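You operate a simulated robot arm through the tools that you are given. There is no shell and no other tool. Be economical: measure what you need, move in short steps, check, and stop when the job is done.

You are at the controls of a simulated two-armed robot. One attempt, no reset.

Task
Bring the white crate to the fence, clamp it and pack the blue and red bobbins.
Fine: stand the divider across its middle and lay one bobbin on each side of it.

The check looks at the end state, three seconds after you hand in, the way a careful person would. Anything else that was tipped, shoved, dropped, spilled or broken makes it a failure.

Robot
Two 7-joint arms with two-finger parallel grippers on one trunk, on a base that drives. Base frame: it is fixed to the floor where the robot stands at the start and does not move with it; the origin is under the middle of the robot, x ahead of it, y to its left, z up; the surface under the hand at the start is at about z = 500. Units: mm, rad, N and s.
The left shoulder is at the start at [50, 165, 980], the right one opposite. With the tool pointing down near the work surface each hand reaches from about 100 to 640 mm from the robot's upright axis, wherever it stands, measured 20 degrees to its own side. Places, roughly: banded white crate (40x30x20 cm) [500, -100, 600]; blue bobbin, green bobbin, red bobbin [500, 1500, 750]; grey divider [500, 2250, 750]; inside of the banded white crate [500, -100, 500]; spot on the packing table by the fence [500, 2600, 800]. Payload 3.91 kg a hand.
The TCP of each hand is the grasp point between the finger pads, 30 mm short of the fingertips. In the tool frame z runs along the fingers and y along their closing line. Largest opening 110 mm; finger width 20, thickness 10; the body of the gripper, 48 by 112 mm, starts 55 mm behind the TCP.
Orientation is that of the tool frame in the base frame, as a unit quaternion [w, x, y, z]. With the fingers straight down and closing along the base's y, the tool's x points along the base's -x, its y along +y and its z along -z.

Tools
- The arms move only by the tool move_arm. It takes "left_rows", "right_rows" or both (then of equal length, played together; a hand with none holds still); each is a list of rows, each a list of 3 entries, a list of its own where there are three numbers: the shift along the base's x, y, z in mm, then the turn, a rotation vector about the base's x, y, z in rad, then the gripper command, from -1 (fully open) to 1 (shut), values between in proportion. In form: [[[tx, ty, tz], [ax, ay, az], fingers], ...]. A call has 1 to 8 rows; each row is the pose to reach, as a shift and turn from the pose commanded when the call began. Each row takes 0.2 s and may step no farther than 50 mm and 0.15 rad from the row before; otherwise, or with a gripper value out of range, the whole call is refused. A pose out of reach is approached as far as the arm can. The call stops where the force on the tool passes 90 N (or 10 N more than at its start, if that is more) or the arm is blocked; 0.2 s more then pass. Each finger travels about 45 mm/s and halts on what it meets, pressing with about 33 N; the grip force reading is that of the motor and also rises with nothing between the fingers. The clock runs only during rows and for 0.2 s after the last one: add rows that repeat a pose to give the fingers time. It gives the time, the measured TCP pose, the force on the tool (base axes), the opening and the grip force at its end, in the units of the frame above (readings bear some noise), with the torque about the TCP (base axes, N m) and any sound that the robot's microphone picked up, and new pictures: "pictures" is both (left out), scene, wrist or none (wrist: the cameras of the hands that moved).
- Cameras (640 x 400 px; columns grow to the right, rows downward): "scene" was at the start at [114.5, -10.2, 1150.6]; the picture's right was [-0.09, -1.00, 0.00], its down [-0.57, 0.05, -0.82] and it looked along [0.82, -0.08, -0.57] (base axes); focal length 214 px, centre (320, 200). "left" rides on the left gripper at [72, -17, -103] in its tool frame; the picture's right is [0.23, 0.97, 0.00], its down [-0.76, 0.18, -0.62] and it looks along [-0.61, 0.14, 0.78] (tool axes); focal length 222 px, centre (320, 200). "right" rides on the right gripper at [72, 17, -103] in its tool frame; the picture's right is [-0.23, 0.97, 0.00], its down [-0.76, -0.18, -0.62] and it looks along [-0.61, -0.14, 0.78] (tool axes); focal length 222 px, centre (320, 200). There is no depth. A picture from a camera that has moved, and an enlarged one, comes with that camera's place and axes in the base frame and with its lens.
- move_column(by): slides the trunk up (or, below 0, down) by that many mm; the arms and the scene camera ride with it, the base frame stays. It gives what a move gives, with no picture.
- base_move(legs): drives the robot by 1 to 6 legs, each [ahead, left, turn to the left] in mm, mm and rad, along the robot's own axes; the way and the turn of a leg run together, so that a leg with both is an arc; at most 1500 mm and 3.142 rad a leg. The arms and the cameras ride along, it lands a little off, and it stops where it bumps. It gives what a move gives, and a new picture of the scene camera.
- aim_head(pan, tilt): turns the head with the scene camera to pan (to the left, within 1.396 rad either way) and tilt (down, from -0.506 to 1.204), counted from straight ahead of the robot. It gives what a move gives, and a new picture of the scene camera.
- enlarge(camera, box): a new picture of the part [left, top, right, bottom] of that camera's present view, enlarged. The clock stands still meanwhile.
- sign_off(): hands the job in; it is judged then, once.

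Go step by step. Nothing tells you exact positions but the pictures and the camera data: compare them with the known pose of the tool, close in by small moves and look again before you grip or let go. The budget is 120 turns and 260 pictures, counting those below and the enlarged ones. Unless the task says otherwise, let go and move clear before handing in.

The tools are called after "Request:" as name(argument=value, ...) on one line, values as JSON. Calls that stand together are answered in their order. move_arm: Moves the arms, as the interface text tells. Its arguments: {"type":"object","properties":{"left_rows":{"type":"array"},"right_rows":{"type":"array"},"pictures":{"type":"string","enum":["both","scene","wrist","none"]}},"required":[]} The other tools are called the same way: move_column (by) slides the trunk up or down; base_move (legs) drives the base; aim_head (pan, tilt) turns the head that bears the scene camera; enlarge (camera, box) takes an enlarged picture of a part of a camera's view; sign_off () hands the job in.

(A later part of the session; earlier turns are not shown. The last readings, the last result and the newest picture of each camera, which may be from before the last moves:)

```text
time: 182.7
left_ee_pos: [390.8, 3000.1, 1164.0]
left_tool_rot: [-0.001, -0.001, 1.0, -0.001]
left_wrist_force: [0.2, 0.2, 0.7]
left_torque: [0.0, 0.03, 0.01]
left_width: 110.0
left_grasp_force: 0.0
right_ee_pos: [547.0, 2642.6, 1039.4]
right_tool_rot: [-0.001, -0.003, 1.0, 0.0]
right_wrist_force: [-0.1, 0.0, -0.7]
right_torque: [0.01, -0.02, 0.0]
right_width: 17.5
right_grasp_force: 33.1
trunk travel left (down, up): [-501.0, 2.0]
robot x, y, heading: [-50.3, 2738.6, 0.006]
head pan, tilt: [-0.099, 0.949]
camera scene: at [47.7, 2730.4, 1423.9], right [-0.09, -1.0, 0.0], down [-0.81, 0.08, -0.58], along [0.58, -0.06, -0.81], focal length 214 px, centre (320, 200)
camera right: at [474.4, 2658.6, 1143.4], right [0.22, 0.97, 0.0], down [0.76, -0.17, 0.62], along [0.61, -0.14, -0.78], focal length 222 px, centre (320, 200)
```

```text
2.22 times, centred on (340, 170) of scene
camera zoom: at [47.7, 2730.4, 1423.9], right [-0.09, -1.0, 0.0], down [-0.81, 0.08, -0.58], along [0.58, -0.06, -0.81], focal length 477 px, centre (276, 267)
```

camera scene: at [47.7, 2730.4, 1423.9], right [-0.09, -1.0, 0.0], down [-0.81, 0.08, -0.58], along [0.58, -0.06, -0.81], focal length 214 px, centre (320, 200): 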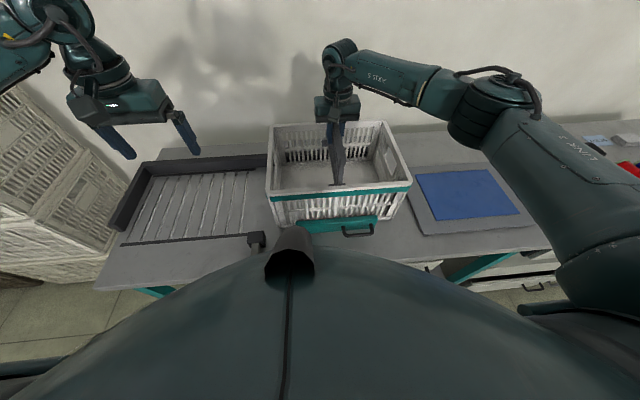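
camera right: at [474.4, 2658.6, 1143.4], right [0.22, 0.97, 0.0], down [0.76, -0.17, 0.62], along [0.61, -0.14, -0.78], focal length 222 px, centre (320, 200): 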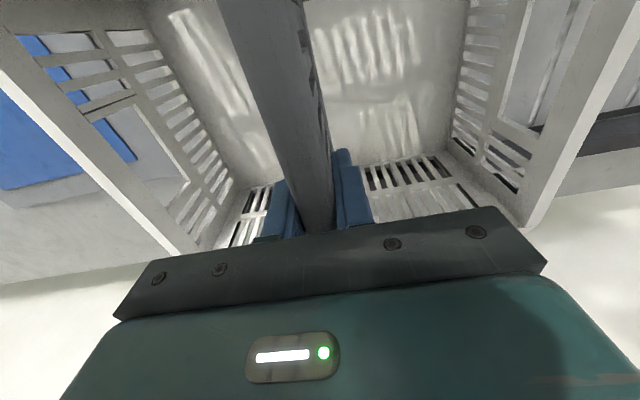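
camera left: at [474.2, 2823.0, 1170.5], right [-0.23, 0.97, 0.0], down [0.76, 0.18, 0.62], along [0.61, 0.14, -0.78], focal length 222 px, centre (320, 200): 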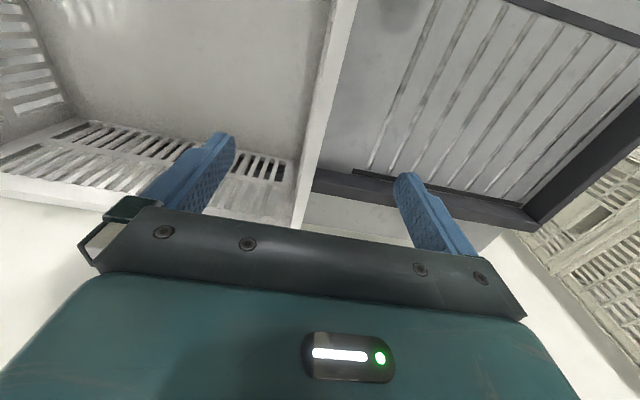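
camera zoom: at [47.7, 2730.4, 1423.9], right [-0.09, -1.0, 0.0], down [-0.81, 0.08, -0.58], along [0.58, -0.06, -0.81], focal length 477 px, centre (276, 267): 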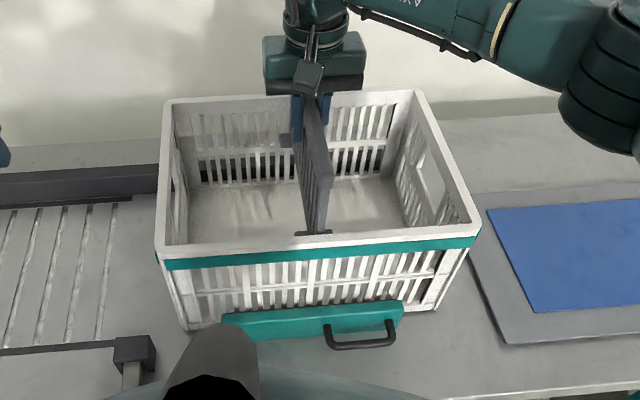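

It is inside without touching. Lower on toward the crate floor.

Request:
move_arm(right_rows=[[[0, 0, -40], [0, 0, 0], 1], [[0, 0, -75], [0, 0, 0], 1], [[0, 0, -95], [0, 0, 0], 1], [[0, 0, -105], [0, 0, 0], 1], [[0, 0, -111], [0, 0, 0], 1]], pictures="wrist")

Request:
enlarge(camera="scene", box=[250, 80, 430, 260])

```text
time: 183.9
left_ee_pos: [390.0, 3000.0, 1164.1]
left_tool_rot: [-0.001, -0.001, 1.0, -0.001]
left_wrist_force: [-0.3, 0.5, -0.2]
left_torque: [0.02, 0.0, -0.01]
left_width: 109.9
left_grasp_force: 0.0
right_ee_pos: [546.6, 2642.5, 928.0]
right_tool_rot: [-0.002, -0.002, 1.0, -0.001]
right_wrist_force: [0.9, 0.0, -1.3]
right_torque: [0.02, 0.02, 0.01]
right_width: 17.7
right_grasp_force: 32.8
trunk travel left (down, up): [-501.0, 2.0]
robot x, y, heading: [-46.0, 2741.6, 0.011]
head pan, tilt: [-0.099, 0.949]
camera right: at [473.9, 2657.4, 1031.1], right [0.22, 0.97, 0.0], down [0.76, -0.17, 0.62], along [0.61, -0.14, -0.78], focal length 222 px, centre (320, 200)
```

right: 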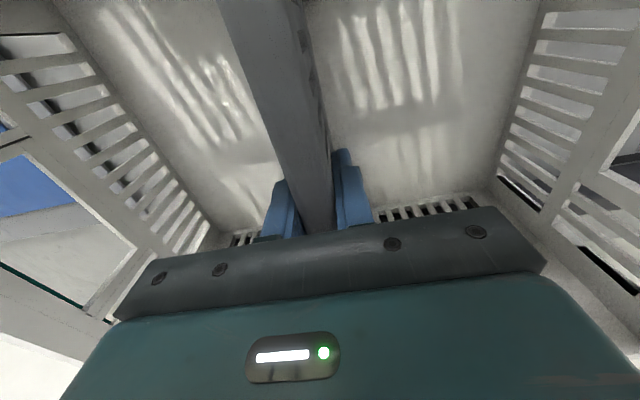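

```text
2.22 times, centred on (340, 170) of scene
camera zoom: at [47.9, 2730.3, 1423.9], right [-0.1, -1.0, 0.0], down [-0.81, 0.08, -0.58], along [0.58, -0.06, -0.81], focal length 477 px, centre (276, 267)
```

zoom: 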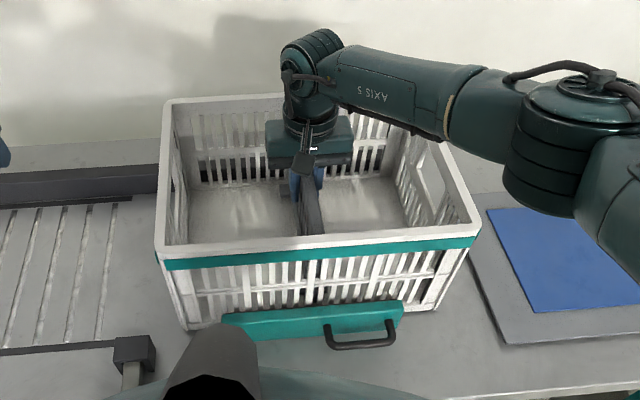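

Continue down in 3 mm steps until the floor takes it.

Request:
move_arm(right_rows=[[[0, 0, -3], [0, 0, 0], 1], [[0, 0, -6], [0, 0, 0], 1], [[0, 0, -9], [0, 0, 0], 1]], pictures="none")

```text
time: 184.7
left_ee_pos: [390.2, 3000.6, 1166.1]
left_tool_rot: [0.0, 0.0, 1.0, -0.001]
left_wrist_force: [-0.2, 0.3, -0.2]
left_torque: [0.0, -0.01, 0.01]
left_width: 110.0
left_grasp_force: 0.0
right_ee_pos: [545.0, 2641.3, 919.2]
right_tool_rot: [0.0, -0.003, 1.0, 0.0]
right_wrist_force: [0.5, 0.1, -2.1]
right_torque: [0.02, -0.01, -0.02]
right_width: 17.7
right_grasp_force: 32.7
trunk travel left (down, up): [-501.0, 2.0]
robot x, y, heading: [-52.9, 2737.6, 0.003]
head pan, tilt: [-0.099, 0.949]
```

Request:
move_arm(right_rows=[[[0, 0, -3], [0, 0, 0], 1], [[0, 0, -6], [0, 0, 0], 1], [[0, 0, -8], [0, 0, 0], 1]], pictures="none")

```text
time: 185.5
left_ee_pos: [387.6, 3000.5, 1166.3]
left_tool_rot: [0.001, -0.001, 1.0, -0.001]
left_wrist_force: [-0.9, -0.1, -0.2]
left_torque: [0.0, 0.01, -0.03]
left_width: 110.1
left_grasp_force: 0.1
right_ee_pos: [544.8, 2643.2, 915.6]
right_tool_rot: [0.003, -0.003, 1.0, 0.001]
right_wrist_force: [0.3, -2.1, 23.6]
right_torque: [-0.03, 0.76, 0.03]
right_width: 17.7
right_grasp_force: 33.0
trunk travel left (down, up): [-501.0, 2.0]
robot x, y, heading: [-52.2, 2736.2, 0.005]
head pan, tilt: [-0.099, 0.949]
```

The divider stands on the crate floor (24 N). Ease up, open the fingers and lift away straight.

Request:
move_arm(right_rows=[[[0, 0, 4], [0, 0, 0], 1], [[0, 0, 4], [0, 0, 0.0], 0.55], [[0, 0, 4], [0, 0, 0], 0.2], [[0, 0, 4], [0, 0, 0], 0.2], [[0, 0, 30], [0, 0, 0], 0.2], [[0, 0, 75], [0, 0, 0], 0.2], [[0, 0, 120], [0, 0, 0], 0.2], [[0, 0, 165], [0, 0, 0], 0.2]], pictures="both")

Request:
enlarge(camera="scene", box=[250, 80, 430, 260])

```text
time: 187.3
left_ee_pos: [389.8, 3000.7, 1165.3]
left_tool_rot: [0.0, -0.001, 1.0, -0.001]
left_wrist_force: [0.3, 0.5, 0.1]
left_torque: [0.02, -0.05, -0.01]
left_width: 110.4
left_grasp_force: 0.0
right_ee_pos: [545.6, 2640.7, 1077.9]
right_tool_rot: [0.0, -0.003, 1.0, 0.001]
right_wrist_force: [0.1, 0.7, -0.2]
right_torque: [0.02, -0.01, 0.0]
right_width: 44.0
right_grasp_force: 0.0
trunk travel left (down, up): [-501.0, 2.0]
robot x, y, heading: [-51.5, 2739.2, 0.004]
head pan, tilt: [-0.099, 0.949]
camera scene: at [47.2, 2730.4, 1423.9], right [-0.09, -1.0, 0.0], down [-0.81, 0.08, -0.58], along [0.58, -0.06, -0.81], focal length 214 px, centre (320, 200)
camera right: at [472.7, 2654.9, 1182.4], right [0.22, 0.97, 0.0], down [0.76, -0.17, 0.62], along [0.61, -0.14, -0.78], focal length 222 px, centre (320, 200)
```

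scene: 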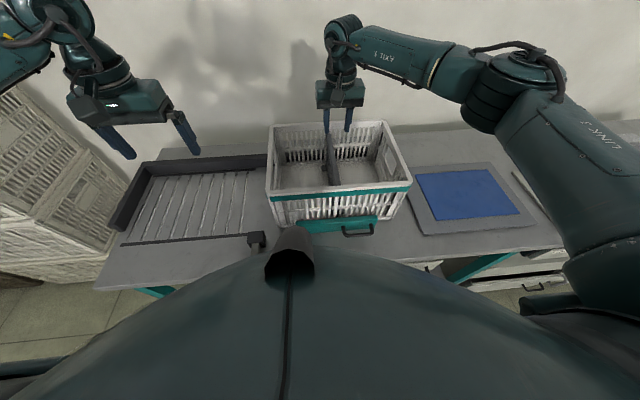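
right: 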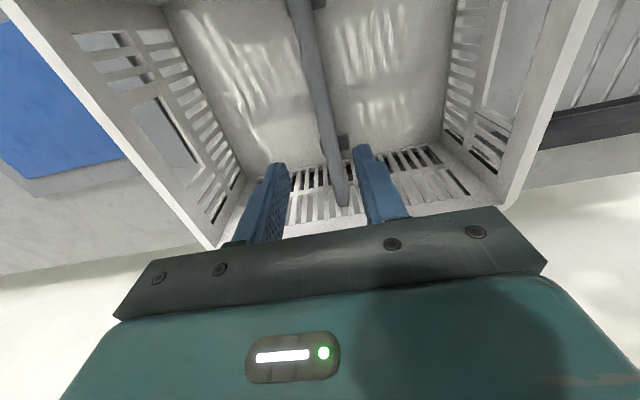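

```text
2.22 times, centred on (340, 170) of scene
camera zoom: at [47.2, 2730.4, 1423.9], right [-0.09, -1.0, 0.0], down [-0.81, 0.08, -0.58], along [0.58, -0.06, -0.81], focal length 477 px, centre (276, 267)
```

zoom: 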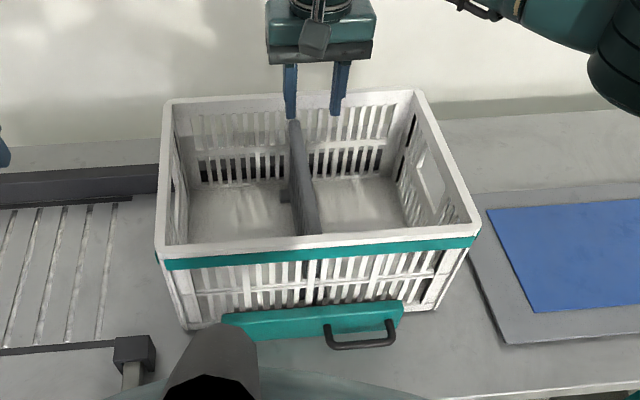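

The divider stands across the middle. Now go to the bobbins: back off, drive right.

Request:
base_move(legs=[[-90, 0, 0], [0, -1150, 0]])

Request:
aim_head(pan=-0.2, tilt=0.9)

```text
time: 198.4
left_ee_pos: [307.8, 1853.3, 1164.3]
left_tool_rot: [-0.002, -0.004, 1.0, 0.0]
left_wrist_force: [0.6, 0.2, -0.3]
left_torque: [-0.01, -0.03, -0.01]
left_width: 110.1
left_grasp_force: 0.0
right_ee_pos: [466.9, 1493.2, 1077.5]
right_tool_rot: [0.0, -0.007, 1.0, 0.0]
right_wrist_force: [0.1, -1.1, 0.6]
right_torque: [-0.03, -0.02, -0.01]
right_width: 44.2
right_grasp_force: 0.0
trunk travel left (down, up): [-501.0, 2.0]
robot x, y, heading: [-130.6, 1589.3, 0.012]
head pan, tilt: [-0.099, 0.949]
camera scene: at [-32.0, 1580.7, 1423.9], right [-0.09, -1.0, 0.0], down [-0.81, 0.07, -0.58], along [0.58, -0.05, -0.81], focal length 214 px, centre (320, 200)
```

scene: 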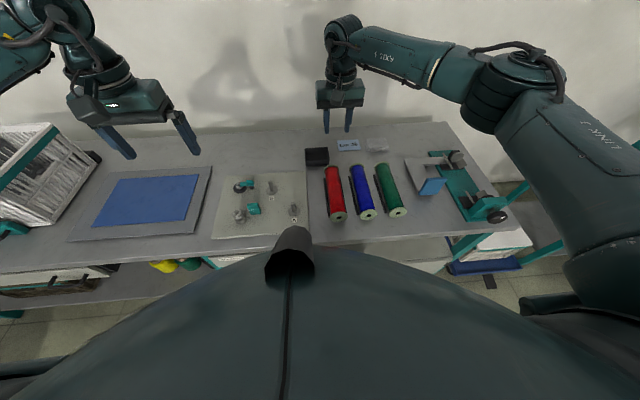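

```text
time: 199.1
left_ee_pos: [307.6, 1853.6, 1164.9]
left_tool_rot: [-0.001, -0.004, 1.0, -0.001]
left_wrist_force: [0.9, -0.1, -0.9]
left_torque: [0.02, -0.04, -0.01]
left_width: 109.9
left_grasp_force: 0.0
right_ee_pos: [466.0, 1492.7, 1078.8]
right_tool_rot: [-0.001, -0.005, 1.0, 0.0]
right_wrist_force: [-0.2, 0.5, 0.7]
right_torque: [0.0, -0.01, 0.01]
right_width: 43.9
right_grasp_force: 0.0
trunk travel left (down, up): [-501.0, 2.0]
robot x, y, heading: [-133.4, 1587.8, 0.014]
head pan, tilt: [-0.201, 0.901]
camera scene: at [-30.3, 1573.0, 1427.5], right [-0.19, -0.98, 0.0], down [-0.77, 0.15, -0.62], along [0.61, -0.12, -0.78], focal length 214 px, centre (320, 200)
```

scene: 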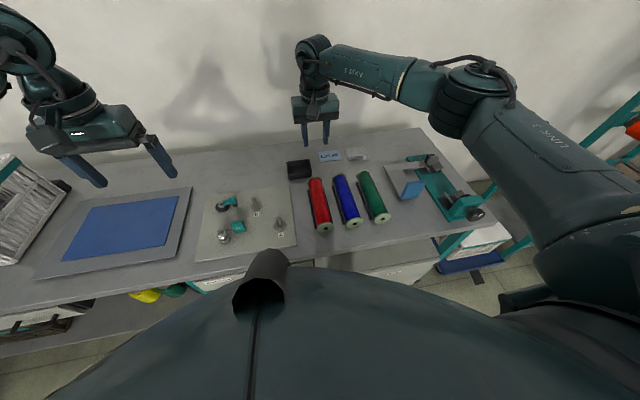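

Red bobbin ≈ (444, 1486), blue ≈ (445, 1386), green ≈ (448, 1287), lying along x. Bring the right hand over red and look.

Request:
move_arm(right_rows=[[[-15, -3, -40], [0, 0, -0.01], -0.2], [[-22, -6, -80], [0, 0, -0.01], -0.45], [[-22, -6, -120], [0, 0, -0.01], -0.45], [[-22, -6, -150], [0, 0, -0.01], -0.45], [[-22, -6, -150], [0, 0, -0.01], -0.45]], pictures="both")

Request:
enlarge(camera="scene", box=[270, 130, 430, 250])

```text
time: 200.3
left_ee_pos: [307.5, 1853.9, 1165.5]
left_tool_rot: [-0.001, -0.005, 1.0, -0.001]
left_wrist_force: [0.4, -0.4, 0.3]
left_torque: [-0.02, -0.01, 0.0]
left_width: 110.3
left_grasp_force: 0.0
right_ee_pos: [444.9, 1487.2, 926.9]
right_tool_rot: [-0.001, -0.002, 1.0, 0.0]
right_wrist_force: [1.0, -0.1, 0.1]
right_torque: [-0.01, 0.02, -0.02]
right_width: 79.7
right_grasp_force: 0.1
trunk travel left (down, up): [-501.0, 2.0]
robot x, y, heading: [-130.5, 1592.1, 0.014]
head pan, tilt: [-0.201, 0.901]
camera scene: at [-30.4, 1572.9, 1427.5], right [-0.19, -0.98, 0.0], down [-0.77, 0.15, -0.62], along [0.61, -0.12, -0.78], focal length 214 px, centre (320, 200)
camera right: at [372.8, 1502.5, 1030.5], right [0.22, 0.97, 0.0], down [0.76, -0.18, 0.62], along [0.61, -0.14, -0.78], focal length 222 px, centre (320, 200)
```

scene: 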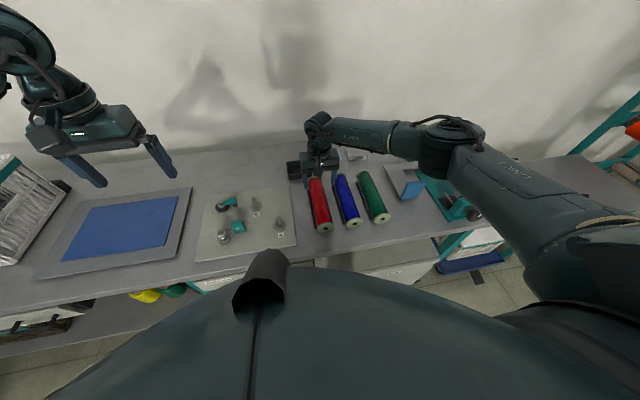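
right: 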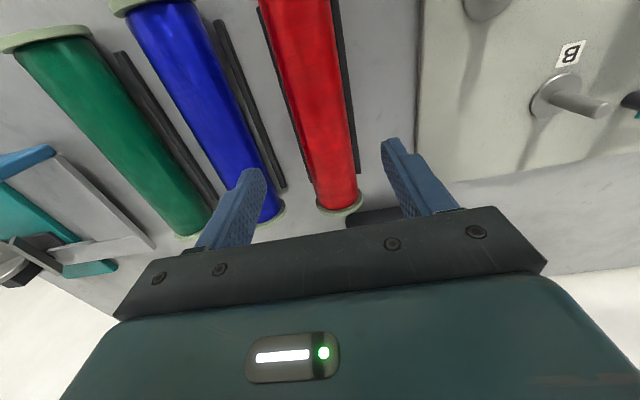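

```text
3.33 times, centred on (350, 190) of scene
camera zoom: at [-30.4, 1572.9, 1427.5], right [-0.19, -0.98, 0.0], down [-0.77, 0.15, -0.62], along [0.61, -0.12, -0.78], focal length 715 px, centre (220, 233)
```

zoom: 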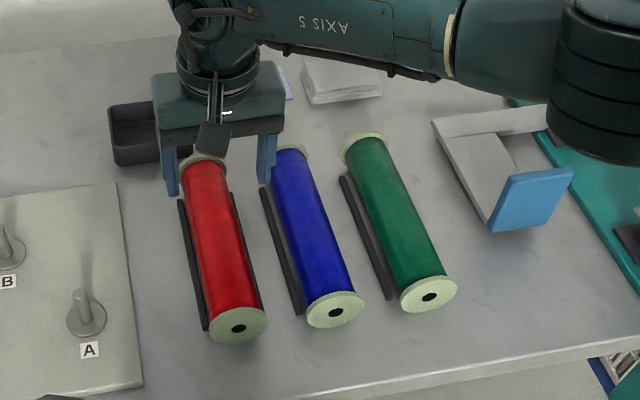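

The hand is centered over red; the bobbins sit between low dark rails. Descend so the tips stay above the rails, and close.

Request:
move_arm(right_rows=[[[0, 1, -35], [0, 0, 0], -0.45], [[0, 1, -65], [0, 0, 0], -0.45], [[0, 1, -85], [0, 0, 0], -0.45], [[0, 1, -93], [0, 0, 0], -0.45], [[0, 1, -93], [0, 0, 0], 0.2], [[0, 1, -93], [0, 0, 0], 0.6], [[0, 1, -93], [0, 0, 0], 1], [[0, 1, -93], [0, 0, 0], 1]], pictures="both")

```text
time: 202.1
left_ee_pos: [307.9, 1853.3, 1165.0]
left_tool_rot: [-0.001, -0.005, 1.0, -0.001]
left_wrist_force: [-0.2, 0.0, 0.6]
left_torque: [0.03, -0.02, 0.0]
left_width: 109.9
left_grasp_force: 0.0
right_ee_pos: [444.7, 1487.2, 833.3]
right_tool_rot: [-0.001, -0.002, 1.0, 0.0]
right_wrist_force: [0.0, 0.5, 0.3]
right_torque: [0.01, -0.02, -0.06]
right_width: 52.8
right_grasp_force: 32.9
trunk travel left (down, up): [-501.0, 2.0]
robot x, y, heading: [-130.4, 1586.3, 0.012]
head pan, tilt: [-0.201, 0.901]
camera scene: at [-30.2, 1572.9, 1427.5], right [-0.19, -0.98, 0.0], down [-0.77, 0.15, -0.62], along [0.61, -0.12, -0.78], focal length 214 px, centre (320, 200)
camera right: at [372.7, 1503.0, 937.5], right [0.22, 0.97, 0.0], down [0.76, -0.18, 0.62], along [0.61, -0.14, -0.78], focal length 222 px, centre (320, 200)
```

scene: 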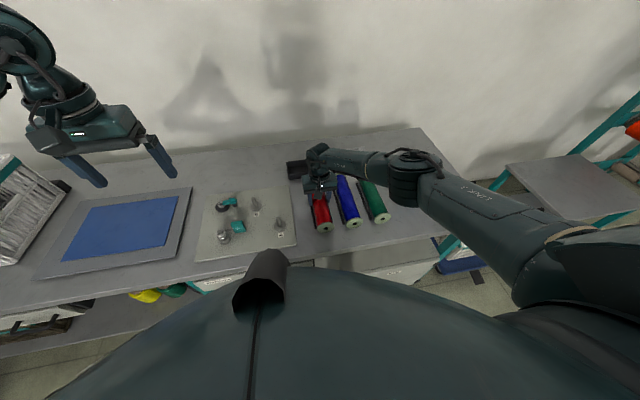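
right: 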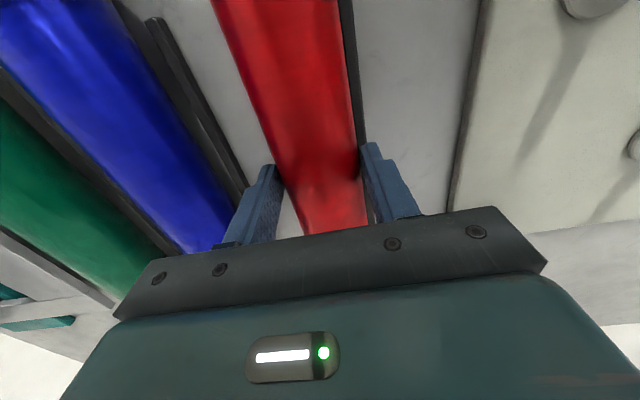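

Red gripped (53 mm). Lift slowly.

Request:
move_arm(right_rows=[[[0, 0, 0], [0, 0, 0], 1], [[0, 0, 8], [0, 0, 0], 1], [[0, 0, 18], [0, 0, 0], 1], [[0, 0, 40], [0, 0, 0], 1], [[0, 0, 80], [0, 0, 0], 1], [[0, 0, 125], [0, 0, 0], 1], [[0, 0, 170], [0, 0, 0], 1], [[0, 0, 215], [0, 0, 0], 1]], pictures="both")

```text
time: 203.9
left_ee_pos: [306.7, 1852.7, 1166.0]
left_tool_rot: [0.0, -0.004, 1.0, -0.001]
left_wrist_force: [0.4, 0.5, 0.3]
left_torque: [-0.02, -0.03, -0.03]
left_width: 110.1
left_grasp_force: 0.0
right_ee_pos: [442.4, 1488.0, 1049.8]
right_tool_rot: [-0.001, -0.001, 1.0, 0.001]
right_wrist_force: [-1.3, -0.5, -2.4]
right_torque: [-0.02, -0.03, -0.03]
right_width: 52.7
right_grasp_force: 33.2
trunk travel left (down, up): [-501.0, 2.0]
robot x, y, heading: [-129.4, 1588.3, 0.007]
head pan, tilt: [-0.201, 0.901]
camera scene: at [-30.6, 1572.9, 1427.5], right [-0.19, -0.98, 0.0], down [-0.77, 0.15, -0.62], along [0.61, -0.12, -0.78], focal length 214 px, centre (320, 200)
camera right: at [370.7, 1504.1, 1153.9], right [0.22, 0.97, 0.0], down [0.76, -0.17, 0.62], along [0.61, -0.14, -0.78], focal length 222 px, centre (320, 200)
```

scene: 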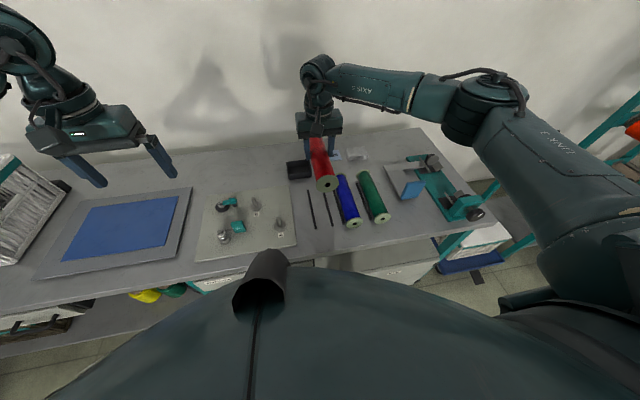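
right: 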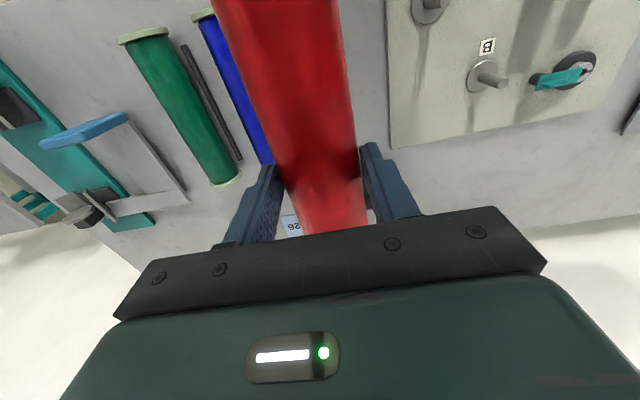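

Red hangs level. With the free left hand I'll also pick blue on this trip: shift the base right so blue lies ahead of the left hand.

Request:
base_move(legs=[[0, -340, -0.008]])

Request:
aim_head(pan=0.15, tilt=0.9)

```text
time: 207.4
left_ee_pos: [312.5, 1509.6, 1165.7]
left_tool_rot: [-0.002, -0.001, 1.0, -0.001]
left_wrist_force: [0.1, -0.4, 0.0]
left_torque: [-0.01, 0.03, 0.0]
left_width: 110.2
left_grasp_force: 0.1
right_ee_pos: [444.8, 1143.1, 1048.0]
right_tool_rot: [-0.001, 0.002, 1.0, 0.0]
right_wrist_force: [0.6, 0.0, -2.0]
right_torque: [0.01, 0.04, -0.01]
right_width: 53.0
right_grasp_force: 32.6
trunk travel left (down, up): [-501.0, 2.0]
robot x, y, heading: [-128.2, 1252.7, 0.007]
head pan, tilt: [-0.201, 0.901]
camera scene: at [-27.6, 1232.7, 1427.5], right [-0.2, -0.98, 0.0], down [-0.77, 0.15, -0.62], along [0.61, -0.12, -0.78], focal length 214 px, centre (320, 200)
```

scene: 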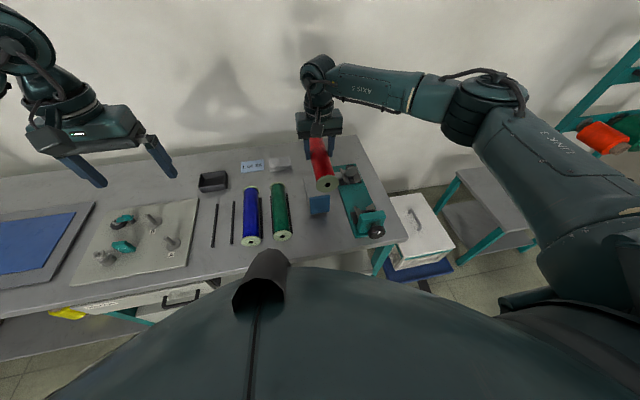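

```text
time: 208.2
left_ee_pos: [313.6, 1511.2, 1165.6]
left_tool_rot: [0.0, -0.001, 1.0, 0.0]
left_wrist_force: [-0.1, -0.2, 0.6]
left_torque: [0.0, 0.0, 0.0]
left_width: 110.3
left_grasp_force: 0.1
right_ee_pos: [445.3, 1143.7, 1048.7]
right_tool_rot: [-0.001, 0.002, 1.0, 0.0]
right_wrist_force: [0.4, -0.2, -2.0]
right_torque: [0.02, -0.03, -0.04]
right_width: 52.9
right_grasp_force: 32.6
trunk travel left (down, up): [-501.0, 2.0]
robot x, y, heading: [-126.1, 1247.6, 0.004]
head pan, tilt: [0.15, 0.901]
camera scene: at [-27.0, 1259.2, 1427.5], right [0.15, -0.99, 0.0], down [-0.77, -0.12, -0.62], along [0.61, 0.09, -0.78], focal length 214 px, centre (320, 200)
```

scene: 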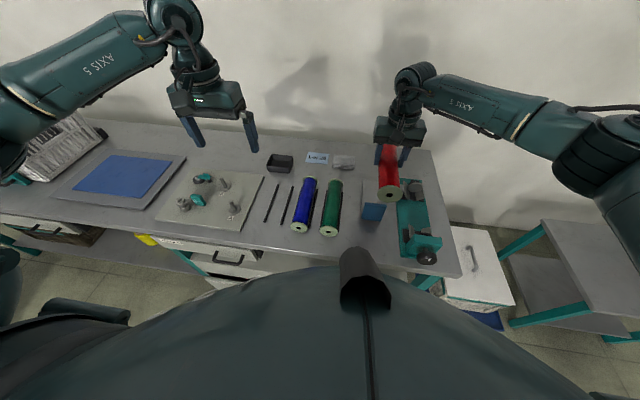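

Bring the left hand over blue with an 80 mm opening.

Request:
move_arm(left_rows=[[[30, -30, -15], [0, 0, 0], -0.45], [[60, -60, -30], [0, 0, 0], -0.45], [[90, -90, -45], [0, 0, 0], -0.45], [[115, -115, -75], [0, 0, 0], -0.45], [[131, -125, -115], [0, 0, 0], -0.45], [[131, -125, -160], [0, 0, 0], -0.45], [[131, -125, -205], [0, 0, 0], -0.45], [[131, -125, -238], [0, 0, 0], -0.45]], pictures="both")

```text
time: 210.1
left_ee_pos: [445.1, 1387.8, 925.1]
left_tool_rot: [-0.001, 0.001, 1.0, -0.002]
left_wrist_force: [0.4, -0.7, 0.6]
left_torque: [-0.02, 0.01, 0.02]
left_width: 79.8
left_grasp_force: 0.0
right_ee_pos: [445.0, 1143.6, 1049.3]
right_tool_rot: [-0.001, 0.003, 1.0, 0.0]
right_wrist_force: [-0.4, -0.3, -1.7]
right_torque: [0.04, 0.0, 0.01]
right_width: 52.8
right_grasp_force: 32.4
trunk travel left (down, up): [-501.0, 2.0]
robot x, y, heading: [-131.4, 1250.1, 0.006]
head pan, tilt: [0.15, 0.901]
camera scene: at [-26.9, 1259.4, 1427.5], right [0.15, -0.99, 0.0], down [-0.77, -0.12, -0.62], along [0.61, 0.09, -0.78], focal length 214 px, centre (320, 200)
camera left: at [373.2, 1371.5, 1028.4], right [-0.23, 0.97, 0.0], down [0.76, 0.18, 0.62], along [0.61, 0.14, -0.78], focal length 222 px, centre (320, 200)
```

scene: 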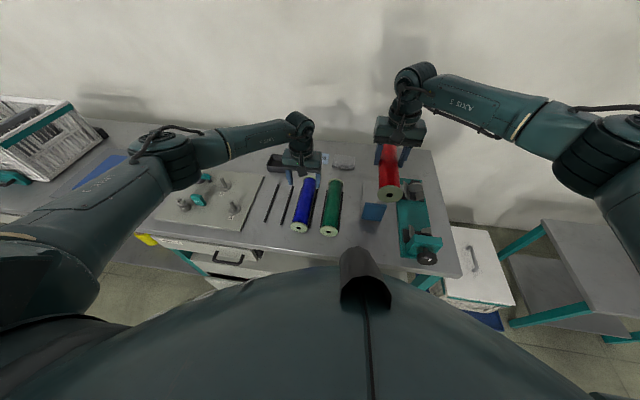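
left: 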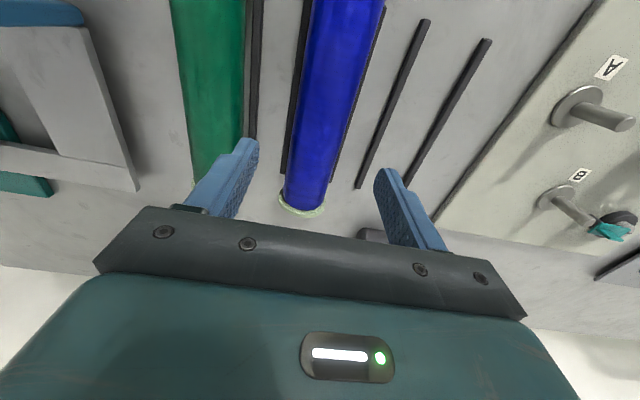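

Centered over blue. Descend and close.

Request:
move_arm(left_rows=[[[0, -1, -35], [0, 0, 0], -0.45], [[0, -1, -65], [0, 0, 0], -0.45], [[0, -1, -85], [0, 0, 0], -0.45], [[0, -1, -92], [0, 0, 0], -0.45], [[0, -1, -92], [0, 0, 0], 0.2], [[0, -1, -92], [0, 0, 0], 0.6], [[0, -1, -92], [0, 0, 0], 1], [[0, -1, -92], [0, 0, 0], 1]], pictures="wrist")

```text
time: 211.8
left_ee_pos: [444.1, 1385.1, 835.1]
left_tool_rot: [0.0, 0.0, 1.0, -0.001]
left_wrist_force: [-1.1, 0.8, -0.2]
left_torque: [0.0, -0.06, 0.02]
left_width: 52.4
left_grasp_force: 32.9
right_ee_pos: [445.5, 1143.7, 1049.4]
right_tool_rot: [-0.001, 0.002, 1.0, 0.0]
right_wrist_force: [-0.2, -0.4, -1.2]
right_torque: [0.01, 0.01, 0.02]
right_width: 53.0
right_grasp_force: 33.3
trunk travel left (down, up): [-501.0, 2.0]
robot x, y, heading: [-128.1, 1249.7, 0.005]
head pan, tilt: [0.15, 0.901]
camera left: at [371.0, 1369.8, 938.1], right [-0.23, 0.97, 0.0], down [0.76, 0.18, 0.62], along [0.61, 0.14, -0.78], focal length 222 px, centre (320, 200)
```

left: 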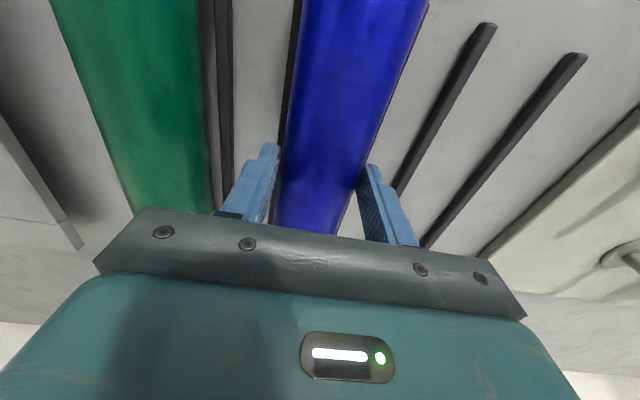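

Blue gripped. Lift slowly to the same height as red.

Request:
move_arm(left_rows=[[[0, 0, 0], [0, 0, 0], 1], [[0, 0, 8], [0, 0, 0], 1], [[0, 0, 18], [0, 0, 0], 1], [[0, 0, 40], [0, 0, 0], 1], [[0, 0, 80], [0, 0, 0], 1], [[0, 0, 125], [0, 0, 0], 1], [[0, 0, 170], [0, 0, 0], 1], [[0, 0, 215], [0, 0, 0], 1]], pictures="scene")

```text
time: 213.7
left_ee_pos: [443.5, 1385.6, 1052.9]
left_tool_rot: [-0.001, 0.001, 1.0, 0.0]
left_wrist_force: [-0.5, -1.0, -2.2]
left_torque: [0.01, -0.03, 0.01]
left_width: 52.9
left_grasp_force: 32.6
right_ee_pos: [444.2, 1142.7, 1048.7]
right_tool_rot: [-0.001, 0.002, 1.0, -0.001]
right_wrist_force: [-1.3, 0.1, -2.4]
right_torque: [-0.01, 0.02, 0.0]
right_width: 53.0
right_grasp_force: 33.0
trunk travel left (down, up): [-501.0, 2.0]
robot x, y, heading: [-126.7, 1249.6, 0.006]
head pan, tilt: [0.15, 0.901]
camera scene: at [-27.3, 1259.1, 1427.4], right [0.15, -0.99, 0.0], down [-0.77, -0.12, -0.62], along [0.61, 0.09, -0.78], focal length 214 px, centre (320, 200)
```

scene: 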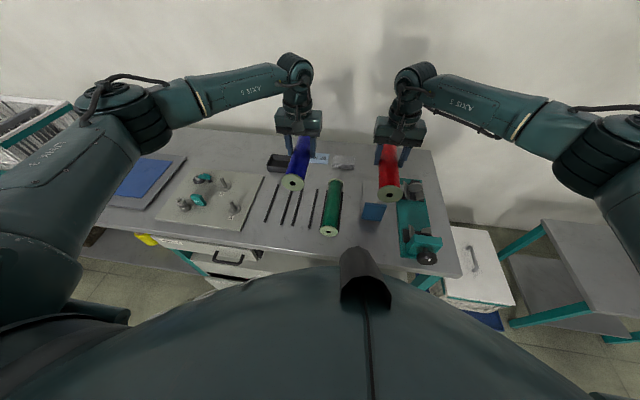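

Both bobbins held. Drive left so they come beside the crate's two halves.

Request:
base_move(legs=[[0, 1379, -0.005]])

Request:
aim_head(pan=0, tilt=0.95)

```text
time: 226.0
left_ee_pos: [434.9, 2774.0, 1051.3]
left_tool_rot: [-0.001, -0.002, 1.0, -0.001]
left_wrist_force: [-0.1, -0.4, -2.4]
left_torque: [-0.02, -0.04, 0.0]
left_width: 52.5
left_grasp_force: 33.2
right_ee_pos: [438.4, 2530.8, 1048.9]
right_tool_rot: [0.0, 0.001, 1.0, 0.0]
right_wrist_force: [-0.4, 0.2, -2.3]
right_torque: [0.0, -0.02, 0.04]
right_width: 53.1
right_grasp_force: 33.4
trunk travel left (down, up): [-501.0, 2.0]
robot x, y, heading: [-135.6, 2635.7, 0.01]
head pan, tilt: [0.15, 0.901]
camera scene: at [-34.5, 2644.1, 1427.4], right [0.16, -0.99, 0.0], down [-0.77, -0.12, -0.62], along [0.61, 0.1, -0.78], focal length 214 px, centre (320, 200)
```

scene: 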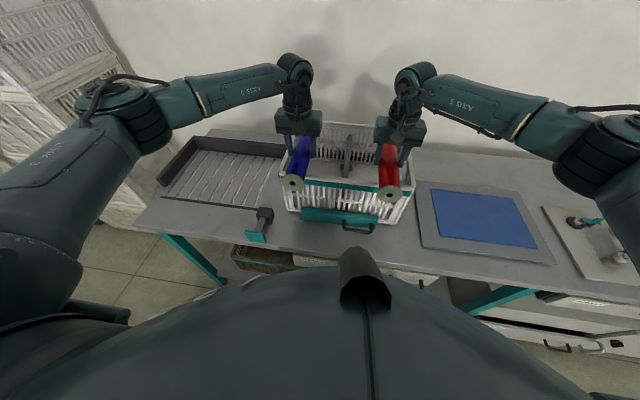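

```text
time: 226.7
left_ee_pos: [435.8, 2772.9, 1051.7]
left_tool_rot: [0.0, -0.003, 1.0, -0.001]
left_wrist_force: [0.0, 0.3, -3.2]
left_torque: [-0.01, -0.02, 0.0]
left_width: 52.6
left_grasp_force: 33.1
right_ee_pos: [437.4, 2528.8, 1049.3]
right_tool_rot: [-0.001, 0.0, 1.0, 0.001]
right_wrist_force: [0.0, -0.7, -2.2]
right_torque: [-0.02, -0.01, -0.01]
right_width: 52.7
right_grasp_force: 32.8
trunk travel left (down, up): [-501.0, 2.0]
robot x, y, heading: [-139.8, 2633.2, 0.007]
head pan, tilt: [0.0, 0.949]
camera scene: at [-36.3, 2632.8, 1423.8], right [0.01, -1.0, 0.0], down [-0.81, -0.01, -0.58], along [0.58, 0.0, -0.81], focal length 214 px, centre (320, 200)
```

scene: 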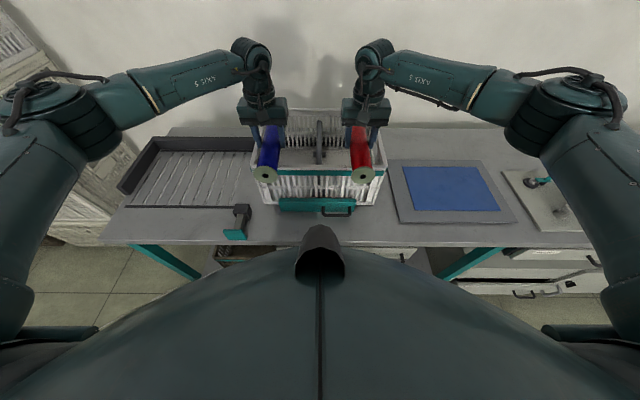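

Raise slightly for clearance, then move the base 80 mm forward over the crate.

Request:
move_arm(left_rows=[[[0, -8, 15], [0, 0, 0], 1], [[0, -16, 30], [0, 0, 0], 1], [[0, -22, 30], [0, 0, 0], 1]], right_rows=[[[0, 2, 15], [0, 0, 0], 1], [[0, 4, 30], [0, 0, 0], 1], [[0, 7, 30], [0, 0, 0], 1]], pictures="none")

Request:
base_move(legs=[[85, 0, -0.007]])

```text
time: 227.5
left_ee_pos: [436.8, 2751.2, 1082.1]
left_tool_rot: [-0.001, -0.002, 1.0, -0.001]
left_wrist_force: [0.0, -0.3, -2.4]
left_torque: [-0.01, 0.01, -0.01]
left_width: 52.6
left_grasp_force: 32.6
right_ee_pos: [440.0, 2538.4, 1078.4]
right_tool_rot: [-0.001, 0.001, 1.0, 0.0]
right_wrist_force: [-0.8, 0.5, -1.8]
right_torque: [0.0, 0.01, 0.01]
right_width: 53.1
right_grasp_force: 33.0
trunk travel left (down, up): [-501.0, 2.0]
robot x, y, heading: [-137.1, 2634.5, 0.01]
head pan, tilt: [0.0, 0.949]
```

```text
time: 228.6
left_ee_pos: [522.2, 2747.9, 1081.6]
left_tool_rot: [-0.001, 0.001, 1.0, -0.001]
left_wrist_force: [0.2, -0.6, -2.7]
left_torque: [-0.01, 0.03, 0.03]
left_width: 52.6
left_grasp_force: 33.1
right_ee_pos: [523.1, 2534.5, 1079.4]
right_tool_rot: [-0.001, 0.004, 1.0, 0.0]
right_wrist_force: [0.1, -0.4, -2.1]
right_torque: [-0.04, -0.01, 0.02]
right_width: 52.8
right_grasp_force: 32.8
trunk travel left (down, up): [-501.0, 2.0]
robot x, y, heading: [-51.0, 2635.7, 0.005]
head pan, tilt: [0.0, 0.949]
camera scene: at [49.0, 2632.3, 1423.8], right [0.0, -1.0, 0.0], down [-0.81, 0.0, -0.58], along [0.58, 0.0, -0.81], focal length 214 px, centre (320, 200)
```

scene: 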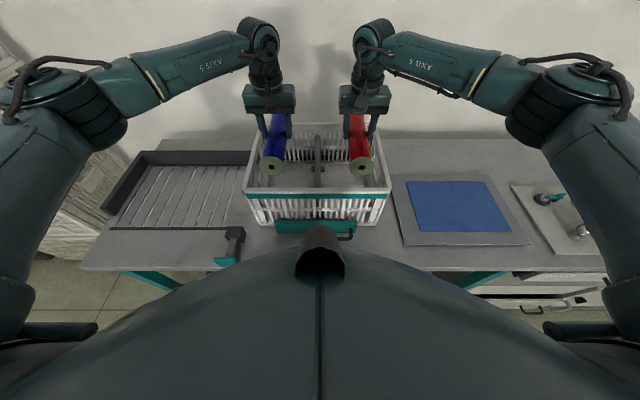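

Shift to the compartment centers and lower both, first to mid-depth.

Request:
move_arm(left_rows=[[[12, 1, 0], [0, 0, 0], 1], [[24, 2, 0], [0, 0, 0], 1], [[24, 2, -40], [0, 0, 0], 1], [[24, 2, -80], [0, 0, 0], 1], [[24, 2, -110], [0, 0, 0], 1], [[24, 2, -110], [0, 0, 0], 1]], right_rows=[[[12, 2, 0], [0, 0, 0], 1], [[24, 5, 0], [0, 0, 0], 1], [[24, 5, -40], [0, 0, 0], 1], [[24, 5, -80], [0, 0, 0], 1], [[24, 5, -110], [0, 0, 0], 1], [[24, 5, -110], [0, 0, 0], 1]], pictures="both")

Request:
enlarge(camera="scene", box=[220, 90, 420, 250])

```text
time: 229.9
left_ee_pos: [543.6, 2750.2, 969.5]
left_tool_rot: [-0.001, 0.002, 1.0, 0.0]
left_wrist_force: [0.1, 0.4, -1.7]
left_torque: [0.01, 0.0, 0.01]
left_width: 52.6
left_grasp_force: 33.0
right_ee_pos: [548.5, 2538.9, 968.6]
right_tool_rot: [0.0, 0.004, 1.0, 0.001]
right_wrist_force: [0.4, 0.6, -2.7]
right_torque: [0.01, -0.01, -0.01]
right_width: 52.8
right_grasp_force: 33.0
trunk travel left (down, up): [-501.0, 2.0]
robot x, y, heading: [-51.2, 2636.9, -0.006]
head pan, tilt: [0.0, 0.949]
camera scene: at [47.8, 2632.3, 1423.9], right [0.0, -1.0, 0.0], down [-0.81, 0.0, -0.58], along [0.58, 0.0, -0.81], focal length 214 px, centre (320, 200)
camera right: at [476.9, 2554.7, 1072.6], right [0.24, 0.97, 0.0], down [0.76, -0.18, 0.62], along [0.6, -0.15, -0.78], focal length 222 px, centre (320, 200)
camera left: at [471.7, 2735.5, 1074.1], right [-0.22, 0.97, 0.0], down [0.76, 0.18, 0.62], along [0.61, 0.14, -0.78], focal length 222 px, centre (320, 200)
```

scene: 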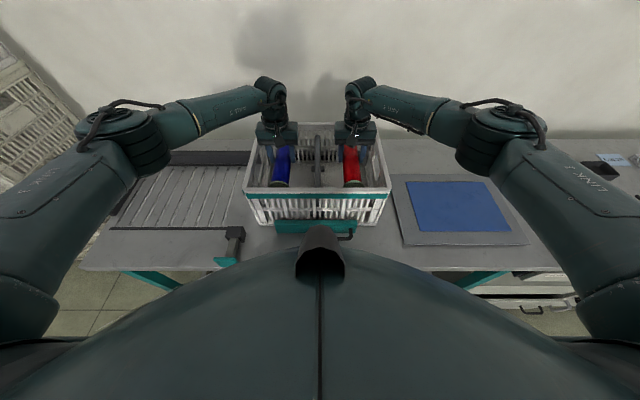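
right: 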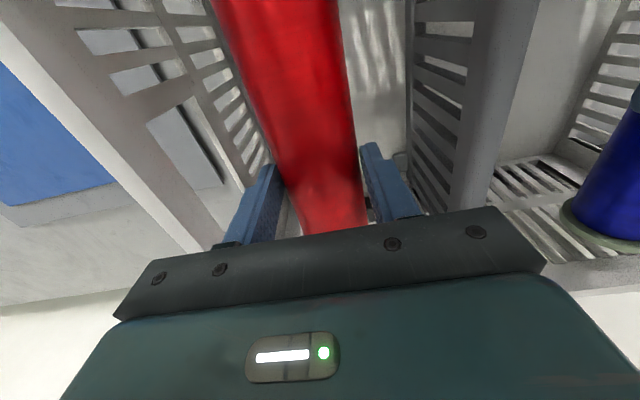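
left: 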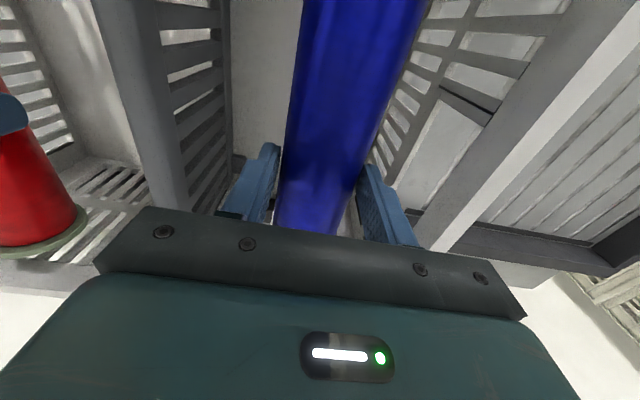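

```text
2.50 times, centred on (320, 170) of scene
camera zoom: at [47.8, 2632.3, 1423.9], right [0.0, -1.0, 0.0], down [-0.81, 0.0, -0.58], along [0.58, 0.0, -0.81], focal length 536 px, centre (320, 275)
```

zoom: 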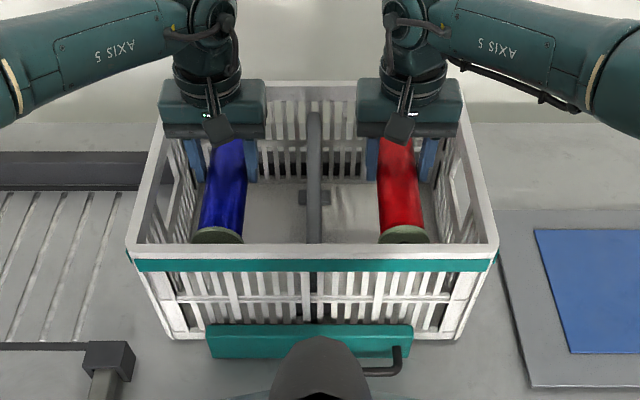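

Both fit well on each side of the divider. Continue lowering.

Request:
move_arm(left_rows=[[[0, 0, -35], [0, 0, 0], 1], [[0, 0, -70], [0, 0, 0], 1], [[0, 0, -100], [0, 0, 0], 1], [[0, 0, -115], [0, 0, 0], 1], [[0, 0, -122], [0, 0, 0], 1]], right_rows=[[[0, 0, -35], [0, 0, 0], 1], [[0, 0, -70], [0, 0, 0], 1], [[0, 0, -100], [0, 0, 0], 1], [[0, 0, -115], [0, 0, 0], 1], [[0, 0, -122], [0, 0, 0], 1]], pictures="scene")

```text
time: 231.2
left_ee_pos: [545.6, 2749.6, 851.3]
left_tool_rot: [0.0, 0.0, 1.0, -0.001]
left_wrist_force: [0.9, 0.1, 4.0]
left_torque: [0.12, 0.67, -0.17]
left_width: 52.6
left_grasp_force: 32.8
right_ee_pos: [542.1, 2537.9, 850.6]
right_tool_rot: [0.0, 0.004, 1.0, 0.001]
right_wrist_force: [2.5, -0.1, 4.9]
right_torque: [0.0, 0.6, -0.01]
right_width: 52.8
right_grasp_force: 33.0
right hand out of reach, approached as far as the arm can: row 5
trunk travel left (down, up): [-501.0, 2.0]
robot x, y, heading: [-48.4, 2637.2, 0.001]
head pan, tilt: [0.0, 0.949]
camera scene: at [47.2, 2632.2, 1424.3], right [0.0, -1.0, 0.0], down [-0.81, 0.0, -0.58], along [0.58, 0.0, -0.81], focal length 214 px, centre (320, 200)
```

scene: 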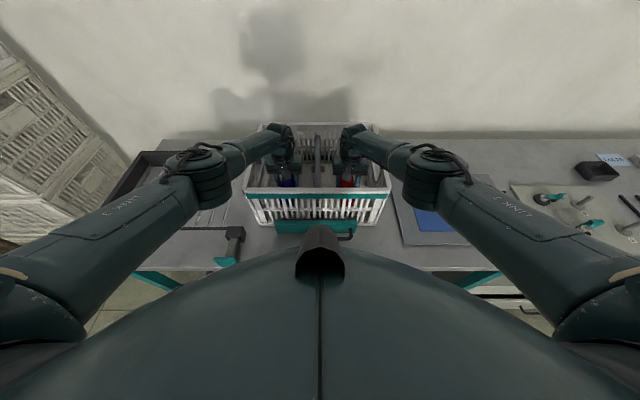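

First contact felt at z≈851 (front ends touching). Look closer before releasing.

Request:
enlarge(camera="left", box=[120, 0, 520, 250])

Request:
enlarge(camera="right", box=[120, 0, 520, 250])

Request:
enlarge(camera="scene", box=[220, 90, 420, 250])

```text
1.60 times, centred on (320, 125) of left
camera zoom: at [473.2, 2734.1, 954.1], right [-0.22, 0.97, 0.0], down [0.76, 0.18, 0.62], along [0.61, 0.14, -0.78], focal length 355 px, centre (320, 320)
```

zoom: 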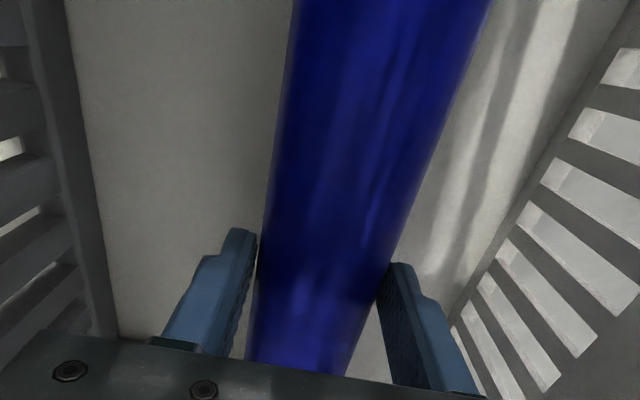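

```text
1.60 times, centred on (320, 125) of right
camera zoom: at [470.0, 2554.9, 953.8], right [0.23, 0.97, 0.0], down [0.76, -0.18, 0.62], along [0.61, -0.15, -0.78], focal length 355 px, centre (320, 320)
```

zoom: 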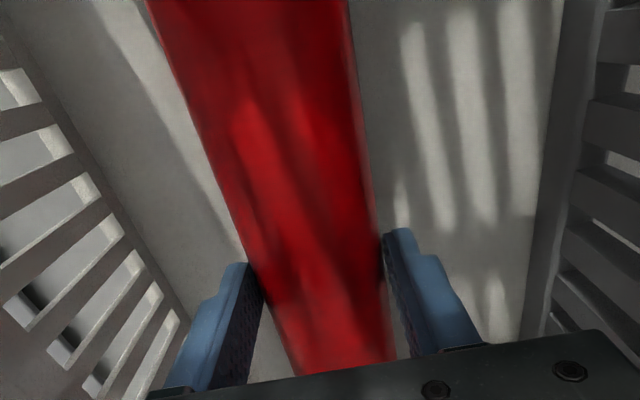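

```text
2.50 times, centred on (320, 170) of scene
camera zoom: at [47.2, 2632.2, 1424.3], right [0.0, -1.0, 0.0], down [-0.81, 0.0, -0.58], along [0.58, 0.0, -0.81], focal length 536 px, centre (320, 275)
```

zoom: 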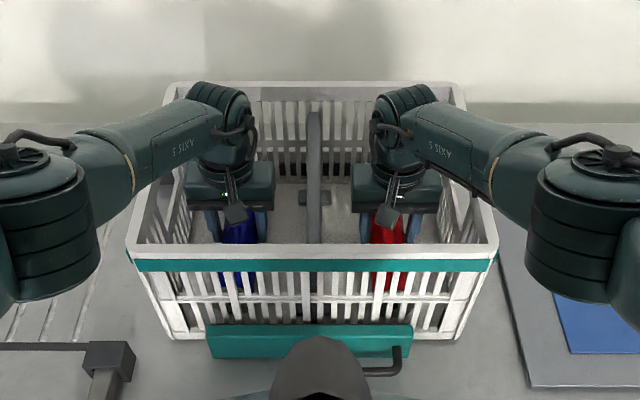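

Lower 3 mm more and read the forces.

Request:
move_arm(left_rows=[[[0, 0, -2], [0, 0, 0], 1], [[0, 0, -4], [0, 0, 0], 1], [[0, 0, -4], [0, 0, 0], 1]], right_rows=[[[0, 0, -2], [0, 0, 0], 1], [[0, 0, -4], [0, 0, 0], 1], [[0, 0, -4], [0, 0, 0], 1]], pictures="none")

```text
time: 231.9
left_ee_pos: [545.2, 2749.6, 850.2]
left_tool_rot: [0.004, 0.001, 1.0, -0.002]
left_wrist_force: [5.9, -1.2, 19.3]
left_torque: [-0.04, -0.21, 0.29]
left_width: 52.7
left_grasp_force: 33.1
right_ee_pos: [540.4, 2537.9, 849.0]
right_tool_rot: [0.004, 0.004, 1.0, 0.0]
right_wrist_force: [2.4, -1.0, 26.4]
right_torque: [-0.04, -0.12, 0.36]
right_width: 53.2
right_grasp_force: 33.0
trunk travel left (down, up): [-501.0, 2.0]
robot x, y, heading: [-50.7, 2636.1, -0.001]
head pan, tilt: [0.0, 0.949]
```

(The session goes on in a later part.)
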